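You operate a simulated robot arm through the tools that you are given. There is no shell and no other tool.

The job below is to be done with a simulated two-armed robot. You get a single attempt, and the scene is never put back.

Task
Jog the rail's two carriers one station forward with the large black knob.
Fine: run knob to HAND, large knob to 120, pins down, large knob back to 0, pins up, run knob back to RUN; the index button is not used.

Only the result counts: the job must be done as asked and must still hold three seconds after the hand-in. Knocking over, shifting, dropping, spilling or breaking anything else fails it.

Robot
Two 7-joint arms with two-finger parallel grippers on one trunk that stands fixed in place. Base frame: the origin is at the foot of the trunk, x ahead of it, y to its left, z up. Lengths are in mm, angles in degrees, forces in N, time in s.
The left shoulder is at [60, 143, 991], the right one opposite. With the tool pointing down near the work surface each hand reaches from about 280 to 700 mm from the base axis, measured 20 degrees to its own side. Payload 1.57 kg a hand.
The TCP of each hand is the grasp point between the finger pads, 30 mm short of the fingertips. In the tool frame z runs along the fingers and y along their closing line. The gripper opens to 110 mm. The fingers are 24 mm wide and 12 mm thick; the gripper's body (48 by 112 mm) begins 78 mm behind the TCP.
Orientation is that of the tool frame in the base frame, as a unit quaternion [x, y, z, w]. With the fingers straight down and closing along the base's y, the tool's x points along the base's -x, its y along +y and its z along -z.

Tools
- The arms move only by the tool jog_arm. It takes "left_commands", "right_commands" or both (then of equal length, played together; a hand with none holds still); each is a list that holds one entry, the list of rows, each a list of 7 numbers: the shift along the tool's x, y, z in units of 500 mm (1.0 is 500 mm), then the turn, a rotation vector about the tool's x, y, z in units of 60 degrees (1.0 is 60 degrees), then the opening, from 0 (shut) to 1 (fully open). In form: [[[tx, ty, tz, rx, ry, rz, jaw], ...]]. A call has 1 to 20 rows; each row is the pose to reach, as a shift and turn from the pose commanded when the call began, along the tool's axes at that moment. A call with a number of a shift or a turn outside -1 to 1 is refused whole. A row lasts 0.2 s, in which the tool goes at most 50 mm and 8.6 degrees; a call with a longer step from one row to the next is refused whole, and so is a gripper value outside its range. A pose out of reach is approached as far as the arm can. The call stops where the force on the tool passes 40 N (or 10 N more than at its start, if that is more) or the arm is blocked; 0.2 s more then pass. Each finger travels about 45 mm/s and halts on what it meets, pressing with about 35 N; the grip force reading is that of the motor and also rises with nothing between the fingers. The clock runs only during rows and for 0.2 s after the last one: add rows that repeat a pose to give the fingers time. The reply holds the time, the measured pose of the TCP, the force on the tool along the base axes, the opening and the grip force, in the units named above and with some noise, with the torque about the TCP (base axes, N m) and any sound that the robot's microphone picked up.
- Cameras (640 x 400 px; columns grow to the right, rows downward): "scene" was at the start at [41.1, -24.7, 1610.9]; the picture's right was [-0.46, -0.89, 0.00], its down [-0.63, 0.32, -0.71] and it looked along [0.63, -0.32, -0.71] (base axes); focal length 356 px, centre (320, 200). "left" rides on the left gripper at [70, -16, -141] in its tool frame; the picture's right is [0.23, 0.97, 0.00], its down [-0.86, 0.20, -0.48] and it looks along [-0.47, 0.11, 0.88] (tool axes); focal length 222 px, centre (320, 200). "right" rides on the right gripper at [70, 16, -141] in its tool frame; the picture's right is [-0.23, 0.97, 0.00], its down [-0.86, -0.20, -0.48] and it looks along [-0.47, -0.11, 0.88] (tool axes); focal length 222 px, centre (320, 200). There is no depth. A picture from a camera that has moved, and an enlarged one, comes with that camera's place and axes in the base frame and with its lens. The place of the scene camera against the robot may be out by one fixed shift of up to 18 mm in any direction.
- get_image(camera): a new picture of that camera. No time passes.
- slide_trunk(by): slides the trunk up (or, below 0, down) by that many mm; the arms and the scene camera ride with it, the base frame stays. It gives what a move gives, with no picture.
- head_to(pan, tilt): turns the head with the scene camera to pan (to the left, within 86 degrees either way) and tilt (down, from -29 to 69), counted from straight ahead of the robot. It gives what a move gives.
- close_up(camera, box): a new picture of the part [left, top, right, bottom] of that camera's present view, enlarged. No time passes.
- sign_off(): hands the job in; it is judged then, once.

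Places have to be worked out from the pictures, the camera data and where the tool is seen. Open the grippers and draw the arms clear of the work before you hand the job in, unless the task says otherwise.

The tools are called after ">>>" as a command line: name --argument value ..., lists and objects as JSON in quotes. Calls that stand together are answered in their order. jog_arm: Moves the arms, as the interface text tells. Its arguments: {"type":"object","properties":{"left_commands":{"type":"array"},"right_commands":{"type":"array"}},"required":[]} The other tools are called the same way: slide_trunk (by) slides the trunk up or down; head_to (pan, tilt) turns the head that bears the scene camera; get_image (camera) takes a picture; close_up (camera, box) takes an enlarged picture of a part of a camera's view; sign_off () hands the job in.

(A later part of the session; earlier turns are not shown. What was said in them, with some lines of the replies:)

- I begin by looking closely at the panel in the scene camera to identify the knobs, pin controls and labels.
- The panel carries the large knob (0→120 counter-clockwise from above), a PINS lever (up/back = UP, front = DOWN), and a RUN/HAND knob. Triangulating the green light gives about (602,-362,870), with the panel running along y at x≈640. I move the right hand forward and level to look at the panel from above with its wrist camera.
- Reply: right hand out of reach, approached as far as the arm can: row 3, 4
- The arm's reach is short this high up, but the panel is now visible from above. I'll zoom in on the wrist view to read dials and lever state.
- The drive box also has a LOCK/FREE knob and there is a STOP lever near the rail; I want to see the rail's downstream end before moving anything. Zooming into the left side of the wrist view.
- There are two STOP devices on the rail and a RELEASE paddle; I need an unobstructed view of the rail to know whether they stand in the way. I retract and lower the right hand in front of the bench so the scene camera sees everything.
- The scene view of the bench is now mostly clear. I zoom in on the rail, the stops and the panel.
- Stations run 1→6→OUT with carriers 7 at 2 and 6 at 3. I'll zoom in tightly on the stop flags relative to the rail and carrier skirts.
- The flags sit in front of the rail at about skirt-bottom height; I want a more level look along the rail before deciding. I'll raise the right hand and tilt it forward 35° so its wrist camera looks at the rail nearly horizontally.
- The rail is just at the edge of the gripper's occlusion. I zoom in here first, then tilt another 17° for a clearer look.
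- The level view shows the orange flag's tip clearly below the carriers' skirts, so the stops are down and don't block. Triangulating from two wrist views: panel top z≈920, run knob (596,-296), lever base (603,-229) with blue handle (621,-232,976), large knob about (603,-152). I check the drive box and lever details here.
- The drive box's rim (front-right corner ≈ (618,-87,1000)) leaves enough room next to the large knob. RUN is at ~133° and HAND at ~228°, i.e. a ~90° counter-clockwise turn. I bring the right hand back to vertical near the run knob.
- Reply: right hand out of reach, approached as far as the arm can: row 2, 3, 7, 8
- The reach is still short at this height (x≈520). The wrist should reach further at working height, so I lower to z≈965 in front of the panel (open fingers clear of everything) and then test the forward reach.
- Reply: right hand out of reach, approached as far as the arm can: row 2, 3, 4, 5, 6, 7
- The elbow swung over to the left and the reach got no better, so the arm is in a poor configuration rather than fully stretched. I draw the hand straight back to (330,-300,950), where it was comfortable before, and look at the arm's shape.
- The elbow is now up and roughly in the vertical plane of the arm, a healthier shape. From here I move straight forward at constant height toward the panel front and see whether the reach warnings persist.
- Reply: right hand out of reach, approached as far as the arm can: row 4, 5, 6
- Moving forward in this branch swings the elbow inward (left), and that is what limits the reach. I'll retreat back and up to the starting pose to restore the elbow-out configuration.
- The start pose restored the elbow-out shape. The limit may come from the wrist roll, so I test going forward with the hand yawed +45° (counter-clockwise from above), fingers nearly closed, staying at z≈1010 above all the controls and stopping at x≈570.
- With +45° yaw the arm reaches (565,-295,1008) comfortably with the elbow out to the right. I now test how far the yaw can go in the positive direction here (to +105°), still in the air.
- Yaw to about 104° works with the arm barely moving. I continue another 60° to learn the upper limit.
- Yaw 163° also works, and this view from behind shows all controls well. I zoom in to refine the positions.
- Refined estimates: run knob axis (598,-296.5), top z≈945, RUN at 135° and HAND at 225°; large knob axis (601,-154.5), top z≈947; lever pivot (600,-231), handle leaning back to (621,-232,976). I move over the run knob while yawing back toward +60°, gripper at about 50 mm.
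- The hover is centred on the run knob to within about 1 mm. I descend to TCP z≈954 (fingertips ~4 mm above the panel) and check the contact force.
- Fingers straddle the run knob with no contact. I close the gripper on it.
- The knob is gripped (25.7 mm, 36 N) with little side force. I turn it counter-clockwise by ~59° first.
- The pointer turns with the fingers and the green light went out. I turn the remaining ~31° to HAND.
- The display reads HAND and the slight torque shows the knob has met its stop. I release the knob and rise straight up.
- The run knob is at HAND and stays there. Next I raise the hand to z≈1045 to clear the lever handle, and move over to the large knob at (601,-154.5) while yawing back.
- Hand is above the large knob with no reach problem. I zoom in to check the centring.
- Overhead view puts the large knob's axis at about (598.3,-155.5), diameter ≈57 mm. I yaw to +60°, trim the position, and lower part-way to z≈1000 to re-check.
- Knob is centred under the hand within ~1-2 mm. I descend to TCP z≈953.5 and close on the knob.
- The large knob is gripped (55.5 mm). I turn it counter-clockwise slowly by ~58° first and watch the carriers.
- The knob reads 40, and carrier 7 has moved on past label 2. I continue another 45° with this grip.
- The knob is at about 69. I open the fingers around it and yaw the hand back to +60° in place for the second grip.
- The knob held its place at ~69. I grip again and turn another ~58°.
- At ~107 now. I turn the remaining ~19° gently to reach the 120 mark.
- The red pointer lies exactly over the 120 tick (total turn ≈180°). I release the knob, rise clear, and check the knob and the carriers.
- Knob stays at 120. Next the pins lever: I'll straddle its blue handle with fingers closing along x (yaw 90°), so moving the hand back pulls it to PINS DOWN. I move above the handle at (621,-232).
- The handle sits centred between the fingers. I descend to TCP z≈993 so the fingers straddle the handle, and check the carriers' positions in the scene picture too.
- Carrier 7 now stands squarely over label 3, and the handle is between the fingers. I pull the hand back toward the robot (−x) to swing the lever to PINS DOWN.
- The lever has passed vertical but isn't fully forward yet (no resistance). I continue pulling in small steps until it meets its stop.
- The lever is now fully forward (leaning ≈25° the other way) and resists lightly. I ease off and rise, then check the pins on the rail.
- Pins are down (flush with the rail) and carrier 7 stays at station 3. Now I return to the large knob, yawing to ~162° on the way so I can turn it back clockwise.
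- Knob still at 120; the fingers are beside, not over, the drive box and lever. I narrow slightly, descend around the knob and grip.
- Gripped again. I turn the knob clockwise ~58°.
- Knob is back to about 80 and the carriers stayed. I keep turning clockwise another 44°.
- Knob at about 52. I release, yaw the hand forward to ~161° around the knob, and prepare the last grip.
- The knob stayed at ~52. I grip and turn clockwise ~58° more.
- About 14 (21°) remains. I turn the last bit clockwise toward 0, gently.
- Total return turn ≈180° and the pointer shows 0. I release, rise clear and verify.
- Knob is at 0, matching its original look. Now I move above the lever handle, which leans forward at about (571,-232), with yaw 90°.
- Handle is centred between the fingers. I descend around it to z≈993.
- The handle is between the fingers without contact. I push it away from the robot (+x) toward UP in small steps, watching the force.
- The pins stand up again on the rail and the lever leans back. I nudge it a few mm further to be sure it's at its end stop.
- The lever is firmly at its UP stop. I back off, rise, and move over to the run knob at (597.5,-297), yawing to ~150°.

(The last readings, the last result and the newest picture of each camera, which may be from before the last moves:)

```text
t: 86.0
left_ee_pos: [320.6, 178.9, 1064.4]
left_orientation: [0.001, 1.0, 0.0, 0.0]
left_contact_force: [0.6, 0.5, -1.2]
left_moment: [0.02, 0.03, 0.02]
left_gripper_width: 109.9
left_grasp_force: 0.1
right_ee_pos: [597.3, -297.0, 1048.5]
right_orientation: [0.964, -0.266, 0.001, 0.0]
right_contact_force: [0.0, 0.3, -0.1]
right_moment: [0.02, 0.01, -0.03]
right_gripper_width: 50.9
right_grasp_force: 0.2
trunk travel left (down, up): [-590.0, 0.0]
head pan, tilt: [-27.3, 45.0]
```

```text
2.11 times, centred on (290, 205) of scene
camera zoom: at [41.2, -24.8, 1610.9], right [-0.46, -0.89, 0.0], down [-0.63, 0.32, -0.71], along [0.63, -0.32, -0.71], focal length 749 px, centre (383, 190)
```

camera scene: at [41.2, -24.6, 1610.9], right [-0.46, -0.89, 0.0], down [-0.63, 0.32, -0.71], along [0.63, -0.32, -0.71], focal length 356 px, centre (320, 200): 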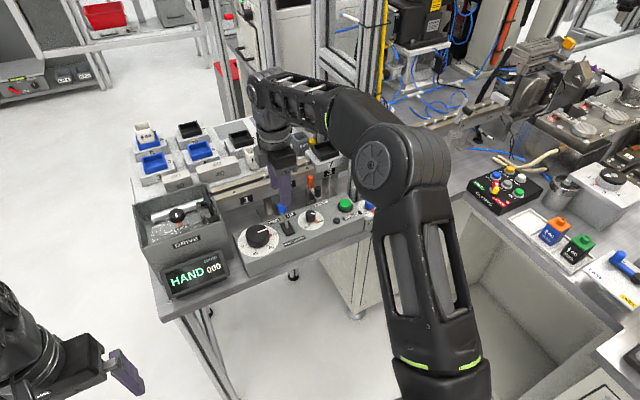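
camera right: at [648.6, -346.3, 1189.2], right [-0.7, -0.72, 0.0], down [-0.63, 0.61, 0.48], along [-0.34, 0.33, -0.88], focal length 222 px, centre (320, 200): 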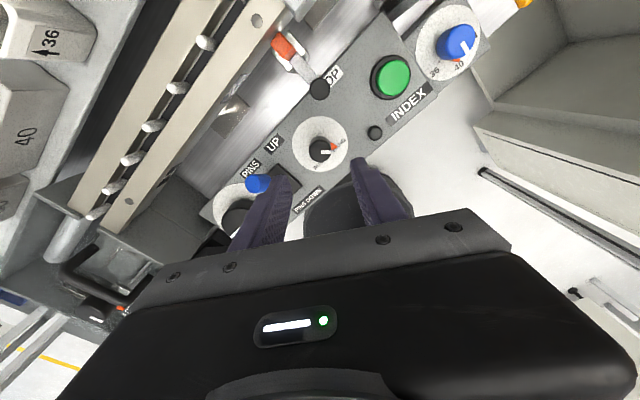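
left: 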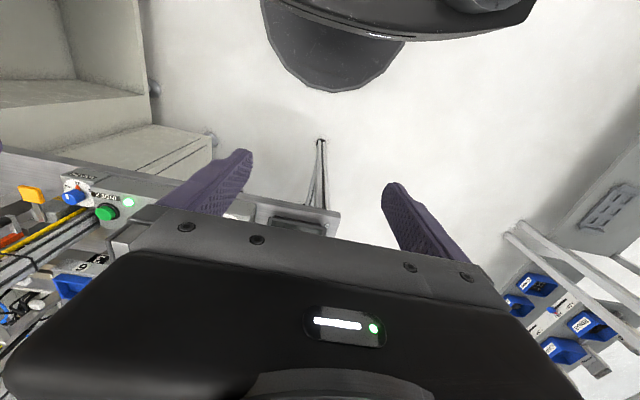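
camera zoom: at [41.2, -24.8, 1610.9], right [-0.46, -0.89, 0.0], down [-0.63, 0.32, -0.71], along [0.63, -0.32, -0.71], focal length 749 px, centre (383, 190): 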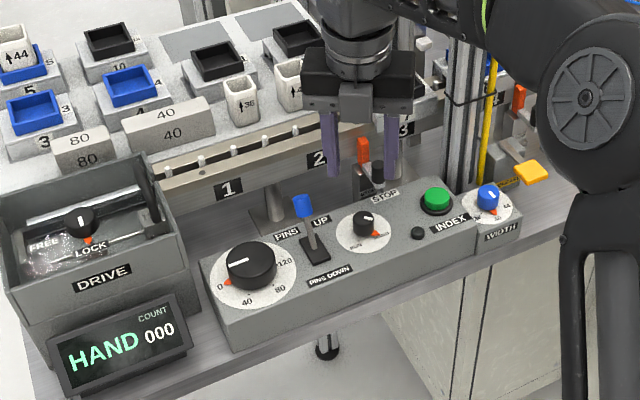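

Everything is in order: lever UP, large knob 0, hand centred over the run knob. I descend and grip it.

>>> jog_arm --right_commands '[[[0, 0, 0.05, 0, 0, 0, 0.46], [0, 0, 0.1, 0, 0, 0, 0.46], [0, 0, 0.14, 0, 0, 0, 0.46], [0, 0, 0.17, 0, 0, 0, 0.46], [0, 0, 0.19, 0, 0, 0, 0.46], [0, 0, 0.19, 0, 0, 0, 0.46], [0, 0, 0.19, 0, 0, 0, 0.3], [0, 0, 0.19, 0, 0, 0, 0.1], [0, 0, 0.19, 0, 0, 0, 0.1], [0, 0, 0.19, 0, 0, 0, 0.1]]]'

>>> close_up --camera "right" --box '[220, 90, 420, 240]'

```text
t: 88.2
left_ee_pos: [319.5, 179.2, 1065.0]
left_orientation: [0.0, 1.0, -0.002, 0.002]
left_contact_force: [0.5, -0.5, 0.4]
left_moment: [0.01, 0.02, 0.0]
left_gripper_width: 110.0
left_grasp_force: 0.0
right_ee_pos: [597.0, -297.2, 952.6]
right_orientation: [0.963, -0.269, 0.0, 0.0]
right_contact_force: [-1.5, -0.5, -2.6]
right_moment: [-0.04, -0.05, -0.03]
right_gripper_width: 25.4
right_grasp_force: 35.9
trunk travel left (down, up): [-590.0, 0.0]
head pan, tilt: [-27.3, 45.0]
```

```text
2.67 times, centred on (320, 165) of right
camera zoom: at [648.6, -346.6, 1093.5], right [-0.7, -0.72, 0.0], down [-0.63, 0.61, 0.48], along [-0.34, 0.33, -0.88], focal length 592 px, centre (320, 293)
```

zoom: 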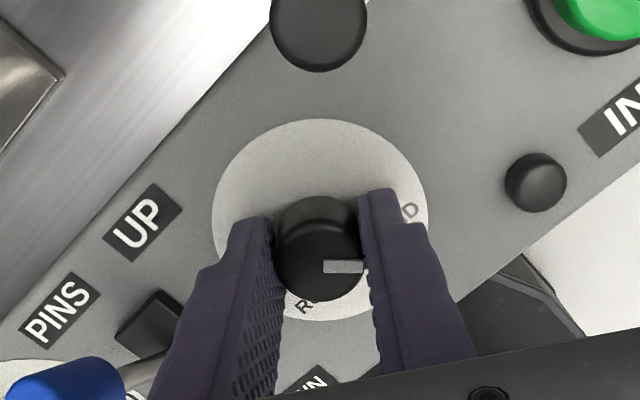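

The run knob is gripped. I turn it clockwise ~58° first, then the remainder to RUN.

>>> jog_arm --right_commands '[[[0, 0, 0, 0, 0, 0.12, 0.1], [0, 0, 0, 0, 0, 0.24, 0.1], [0, 0, 0, 0, 0, 0.36, 0.1], [0, 0, 0, 0, 0, 0.48, 0.1], [0, 0, 0, 0, 0, 0.6, 0.1], [0, 0, 0, 0, 0, 0.72, 0.1], [0, 0, 0, 0, 0, 0.84, 0.1], [0, 0, 0, 0, 0, 0.96, 0.1]]]'

>>> jog_arm --right_commands '[[[0, 0, 0, 0, 0, 0.1, 0.1], [0, 0, 0, 0, 0, 0.2, 0.1], [0, 0, 0, 0, 0, 0.3, 0.1], [0, 0, 0, 0, 0, 0.4, 0.1], [0, 0, 0, 0, 0, 0.48, 0.1], [0, 0, 0, 0, 0, 0.53, 0.1], [0, 0, 0, 0, 0, 0.53, 0.1]]]'

>>> close_up --camera "right" --box '[220, 90, 420, 240]'

>>> close_up --camera "scene" --box '[140, 170, 380, 320]'

```text
t: 90.0
left_ee_pos: [320.2, 179.4, 1063.9]
left_orientation: [0.0, 1.0, 0.0, 0.0]
left_contact_force: [-0.5, -0.5, -0.8]
left_moment: [0.02, -0.04, -0.03]
left_gripper_width: 109.8
left_grasp_force: 0.1
right_ee_pos: [597.2, -297.5, 952.1]
right_orientation: [0.715, -0.7, 0.0, 0.0]
right_contact_force: [-2.3, 1.7, -9.6]
right_moment: [-0.31, 0.07, 0.01]
right_gripper_width: 25.6
right_grasp_force: 36.9
trunk travel left (down, up): [-590.0, 0.0]
head pan, tilt: [-27.3, 45.0]
```

```text
t: 91.6
left_ee_pos: [320.1, 177.7, 1063.6]
left_orientation: [-0.001, 1.0, -0.001, 0.0]
left_contact_force: [-0.1, 0.2, -0.9]
left_moment: [0.01, 0.03, -0.01]
left_gripper_width: 110.1
left_grasp_force: 0.1
right_ee_pos: [597.9, -296.9, 953.3]
right_orientation: [-0.496, 0.869, 0.001, 0.0]
right_contact_force: [-2.0, 3.8, -13.3]
right_moment: [0.15, -0.12, 0.0]
right_gripper_width: 25.4
right_grasp_force: 36.0
trunk travel left (down, up): [-590.0, 0.0]
head pan, tilt: [-27.3, 45.0]
```

```text
2.67 times, centred on (320, 165) of right
camera zoom: at [548.3, -348.3, 1093.5], right [-0.72, 0.69, 0.0], down [0.61, 0.63, 0.48], along [0.33, 0.35, -0.88], focal length 592 px, centre (320, 293)
```

zoom: 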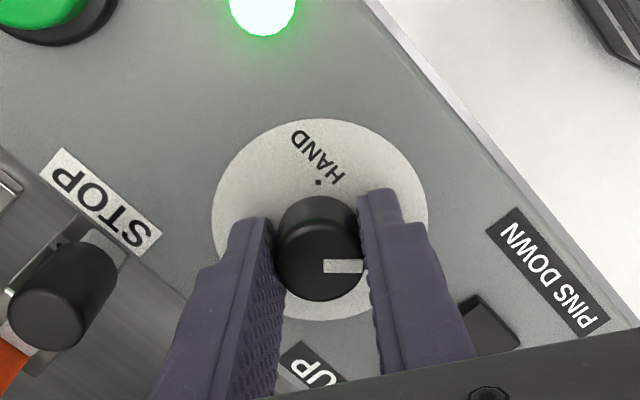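

```text
2.67 times, centred on (260, 245) of scene
camera zoom: at [42.1, -24.9, 1610.8], right [-0.46, -0.89, 0.0], down [-0.63, 0.32, -0.71], along [0.63, -0.32, -0.71], focal length 949 px, centre (480, 80)
```

zoom: 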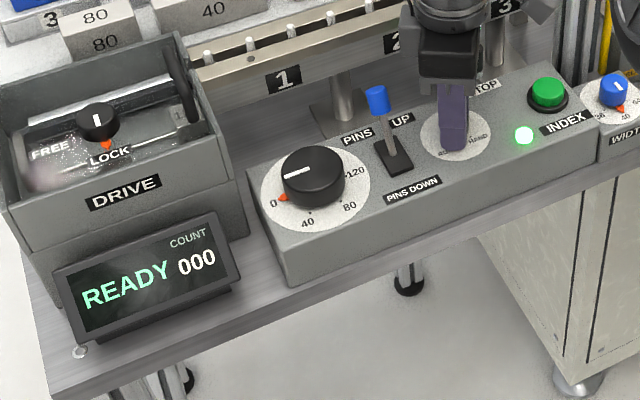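

The display reads READY and the green light is on again. I give the knob a last 1° trim, release it, rise and withdraw the hand.

>>> jog_arm --right_commands '[[[0, 0, 0, 0, 0, 0.013, 0.1], [0, 0, 0, 0, 0, 0.013, 0.1], [0, 0, 0, 0, 0, 0.013, 0.3], [0, 0, 0, 0, 0, 0.013, 0.46], [0, 0, 0, 0, 0, 0.013, 0.46], [0, 0, 0, 0, 0, 0.013, 0.46], [0, 0, -0.05, 0, 0, 0.013, 0.46], [0, 0, -0.1, 0, 0, 0.013, 0.46], [0, 0, -0.15, 0, 0, 0.013, 0.46], [0, 0, -0.19, 0, 0, 0.013, 0.46]]]'

>>> close_up --camera "right" --box '[220, 60, 420, 210]'

>>> get_image --camera "right"

```text
t: 93.8
left_ee_pos: [319.4, 178.4, 1064.7]
left_orientation: [0.0, 1.0, -0.001, 0.001]
left_contact_force: [-0.4, 0.1, -0.4]
left_moment: [0.03, -0.02, 0.02]
left_gripper_width: 110.2
left_grasp_force: 0.0
right_ee_pos: [597.6, -296.7, 1049.9]
right_orientation: [-0.491, 0.871, -0.001, 0.0]
right_contact_force: [0.5, -0.6, -0.3]
right_moment: [0.01, 0.01, -0.02]
right_gripper_width: 50.5
right_grasp_force: 0.1
trunk travel left (down, up): [-590.0, 0.0]
head pan, tilt: [-27.3, 45.0]
```

```text
2.67 times, centred on (320, 135) of right
camera zoom: at [547.5, -347.7, 1191.0], right [-0.71, 0.7, 0.0], down [0.61, 0.63, 0.48], along [0.34, 0.34, -0.88], focal length 592 px, centre (320, 373)
```

zoom: 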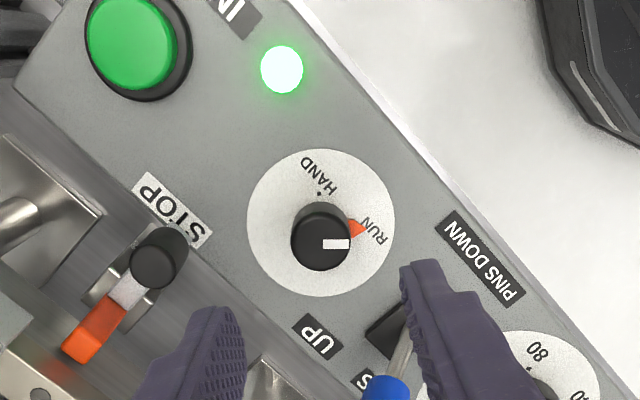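

```text
taken
camera right: at [547.5, -347.7, 1191.0], right [-0.71, 0.7, 0.0], down [0.61, 0.63, 0.48], along [0.34, 0.34, -0.88], focal length 222 px, centre (320, 200)
```

right: 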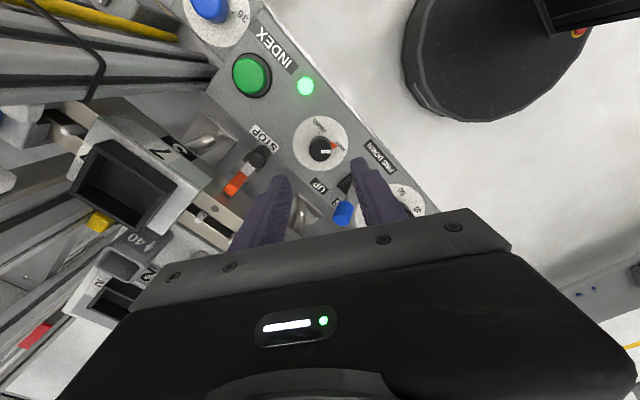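

Run knob is at RUN with the light green. I withdraw the right hand back toward the robot, clear of the bench, and open it.

>>> jog_arm --right_commands '[[[0.035, 0.057, -0.02, 0, 0, 0, 0.5], [0.07, 0.114, -0.03, 0, 0, 0, 0.6], [0.105, 0.171, -0.03, 0, 0, 0, 0.8], [0.14, 0.228, -0.03, 0, 0, 0, 1], [0.175, 0.285, -0.02, 0, 0, 0, 1], [0.21, 0.342, 0.02, 0, 0, 0, 1], [0.245, 0.4, 0.1, 0, 0, 0, 1], [0.245, 0.4, 0.18, 0, 0, 0, 1]]]'

>>> get_image --camera "scene"

>>> close_up --camera "scene" --box '[260, 110, 440, 220]'

>>> close_up --camera "scene" --box '[140, 170, 380, 320]'

```text
refused: row 7 steps farther than a row can; nothing moved
```

```text
taken
camera scene: at [41.0, -24.6, 1610.9], right [-0.46, -0.89, 0.0], down [-0.63, 0.32, -0.71], along [0.63, -0.32, -0.71], focal length 356 px, centre (320, 200)
```

scene: 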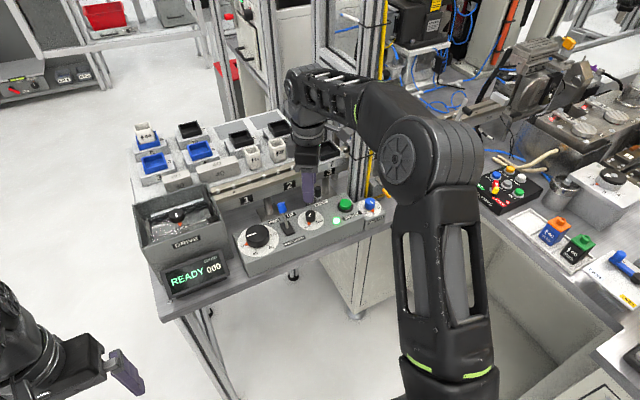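

```text
3.56 times, centred on (350, 165) of scene
camera zoom: at [41.0, -24.6, 1610.9], right [-0.46, -0.89, 0.0], down [-0.63, 0.32, -0.71], along [0.63, -0.32, -0.71], focal length 1265 px, centre (213, 324)
```

zoom: 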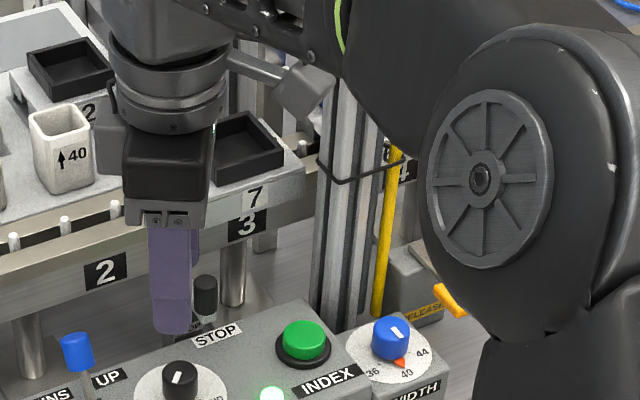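

```text
2.67 times, centred on (260, 245) of scene
camera zoom: at [41.0, -24.6, 1610.9], right [-0.46, -0.89, 0.0], down [-0.63, 0.32, -0.71], along [0.63, -0.32, -0.71], focal length 949 px, centre (480, 80)
```

zoom: 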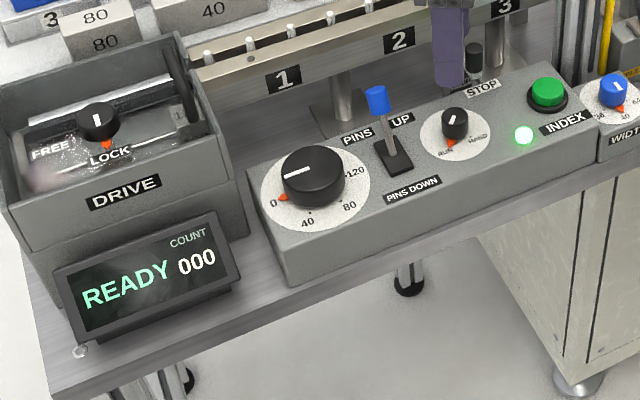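

One row was too long, so nothing moved; the panel itself shows RUN, READY, lever UP, knob 0. I resend the withdrawal with shorter steps.

>>> jog_arm --right_commands '[[[0.035, 0.057, -0.02, 0, 0, 0, 0.5], [0.07, 0.114, -0.03, 0, 0, 0, 0.6], [0.105, 0.171, -0.03, 0, 0, 0, 0.8], [0.14, 0.228, -0.03, 0, 0, 0, 1], [0.175, 0.285, -0.02, 0, 0, 0, 1], [0.21, 0.342, 0.02, 0, 0, 0, 1], [0.225, 0.37, 0.09, 0, 0, 0, 1], [0.235, 0.39, 0.17, 0, 0, 0, 1]]]'

>>> get_image --camera "scene"

>>> close_up --camera "scene" --box '[260, 110, 440, 220]'

>>> close_up --camera "scene" --box '[220, 180, 380, 280]'

```text
t: 95.6
left_ee_pos: [320.3, 178.9, 1063.7]
left_orientation: [0.0, 1.0, -0.001, 0.0]
left_contact_force: [0.1, 0.0, 0.1]
left_moment: [-0.03, -0.03, 0.0]
left_gripper_width: 110.1
left_grasp_force: 0.0
right_ee_pos: [369.5, -296.1, 962.1]
right_orientation: [-0.49, 0.872, -0.001, 0.0]
right_contact_force: [-0.2, -0.7, -0.3]
right_moment: [-0.02, -0.01, 0.02]
right_gripper_width: 110.1
right_grasp_force: 0.2
trunk travel left (down, up): [-590.0, 0.0]
head pan, tilt: [-27.3, 45.0]
```

```text
taken
camera scene: at [41.5, -25.0, 1610.9], right [-0.46, -0.89, 0.0], down [-0.63, 0.32, -0.71], along [0.63, -0.32, -0.71], focal length 356 px, centre (320, 200)
```

scene: 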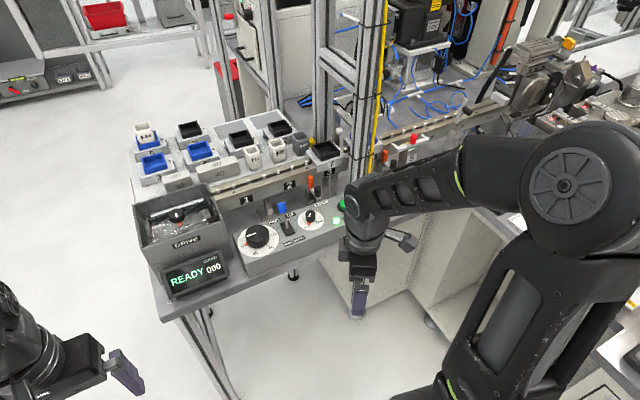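

```text
3.56 times, centred on (350, 165) of scene
camera zoom: at [41.5, -25.0, 1610.9], right [-0.46, -0.89, 0.0], down [-0.63, 0.32, -0.71], along [0.63, -0.32, -0.71], focal length 1265 px, centre (213, 324)
```

zoom: 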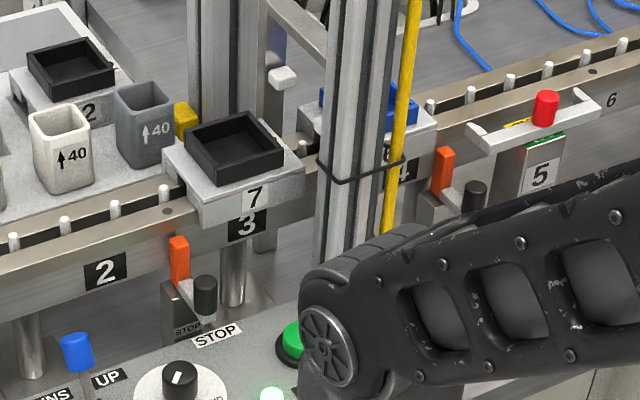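

```text
4.00 times, centred on (300, 230) of scene
camera zoom: at [41.5, -25.0, 1610.9], right [-0.46, -0.89, 0.0], down [-0.63, 0.32, -0.71], along [0.63, -0.32, -0.71], focal length 1424 px, centre (400, 80)
```

zoom: 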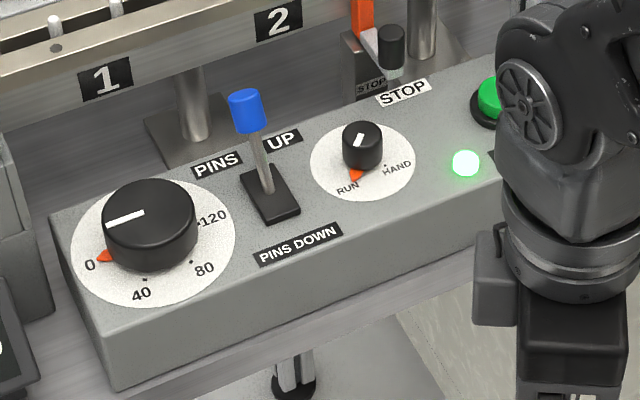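

Carrier 7 stands exactly where 6 was (station 3) and 6 is at station 4. The large knob is at 0, the pins are up, and the run knob is at RUN. The display shows READY with count 000, and both hands are open and clear, so I hand the job in.

>>> sign_off

```text
The job is handed in.
```

The two carriers are one station forward: 7 moved from station 2 to station 3, and 6 from station 3 to station 4. The job is handed in.

- **Controls:** I followed your sequence, with the large knob turned to 120 and back to 0 and the pins lowered and raised in between. The large knob now reads 0, the pins lever is UP, and the run knob is back at RUN.
- **Display:** It shows READY with the green light on and the count still 000. I didn't touch the index button.
- **Check:** In the last picture, carrier 7 sits where carrier 6 stood at the start, so the move was a full station. Carrier 6 at station 4 is partly hidden behind the frame post, so I couldn't check its position as closely.
- **Arms:** Both grippers are open, and the hands are clear of the bench.
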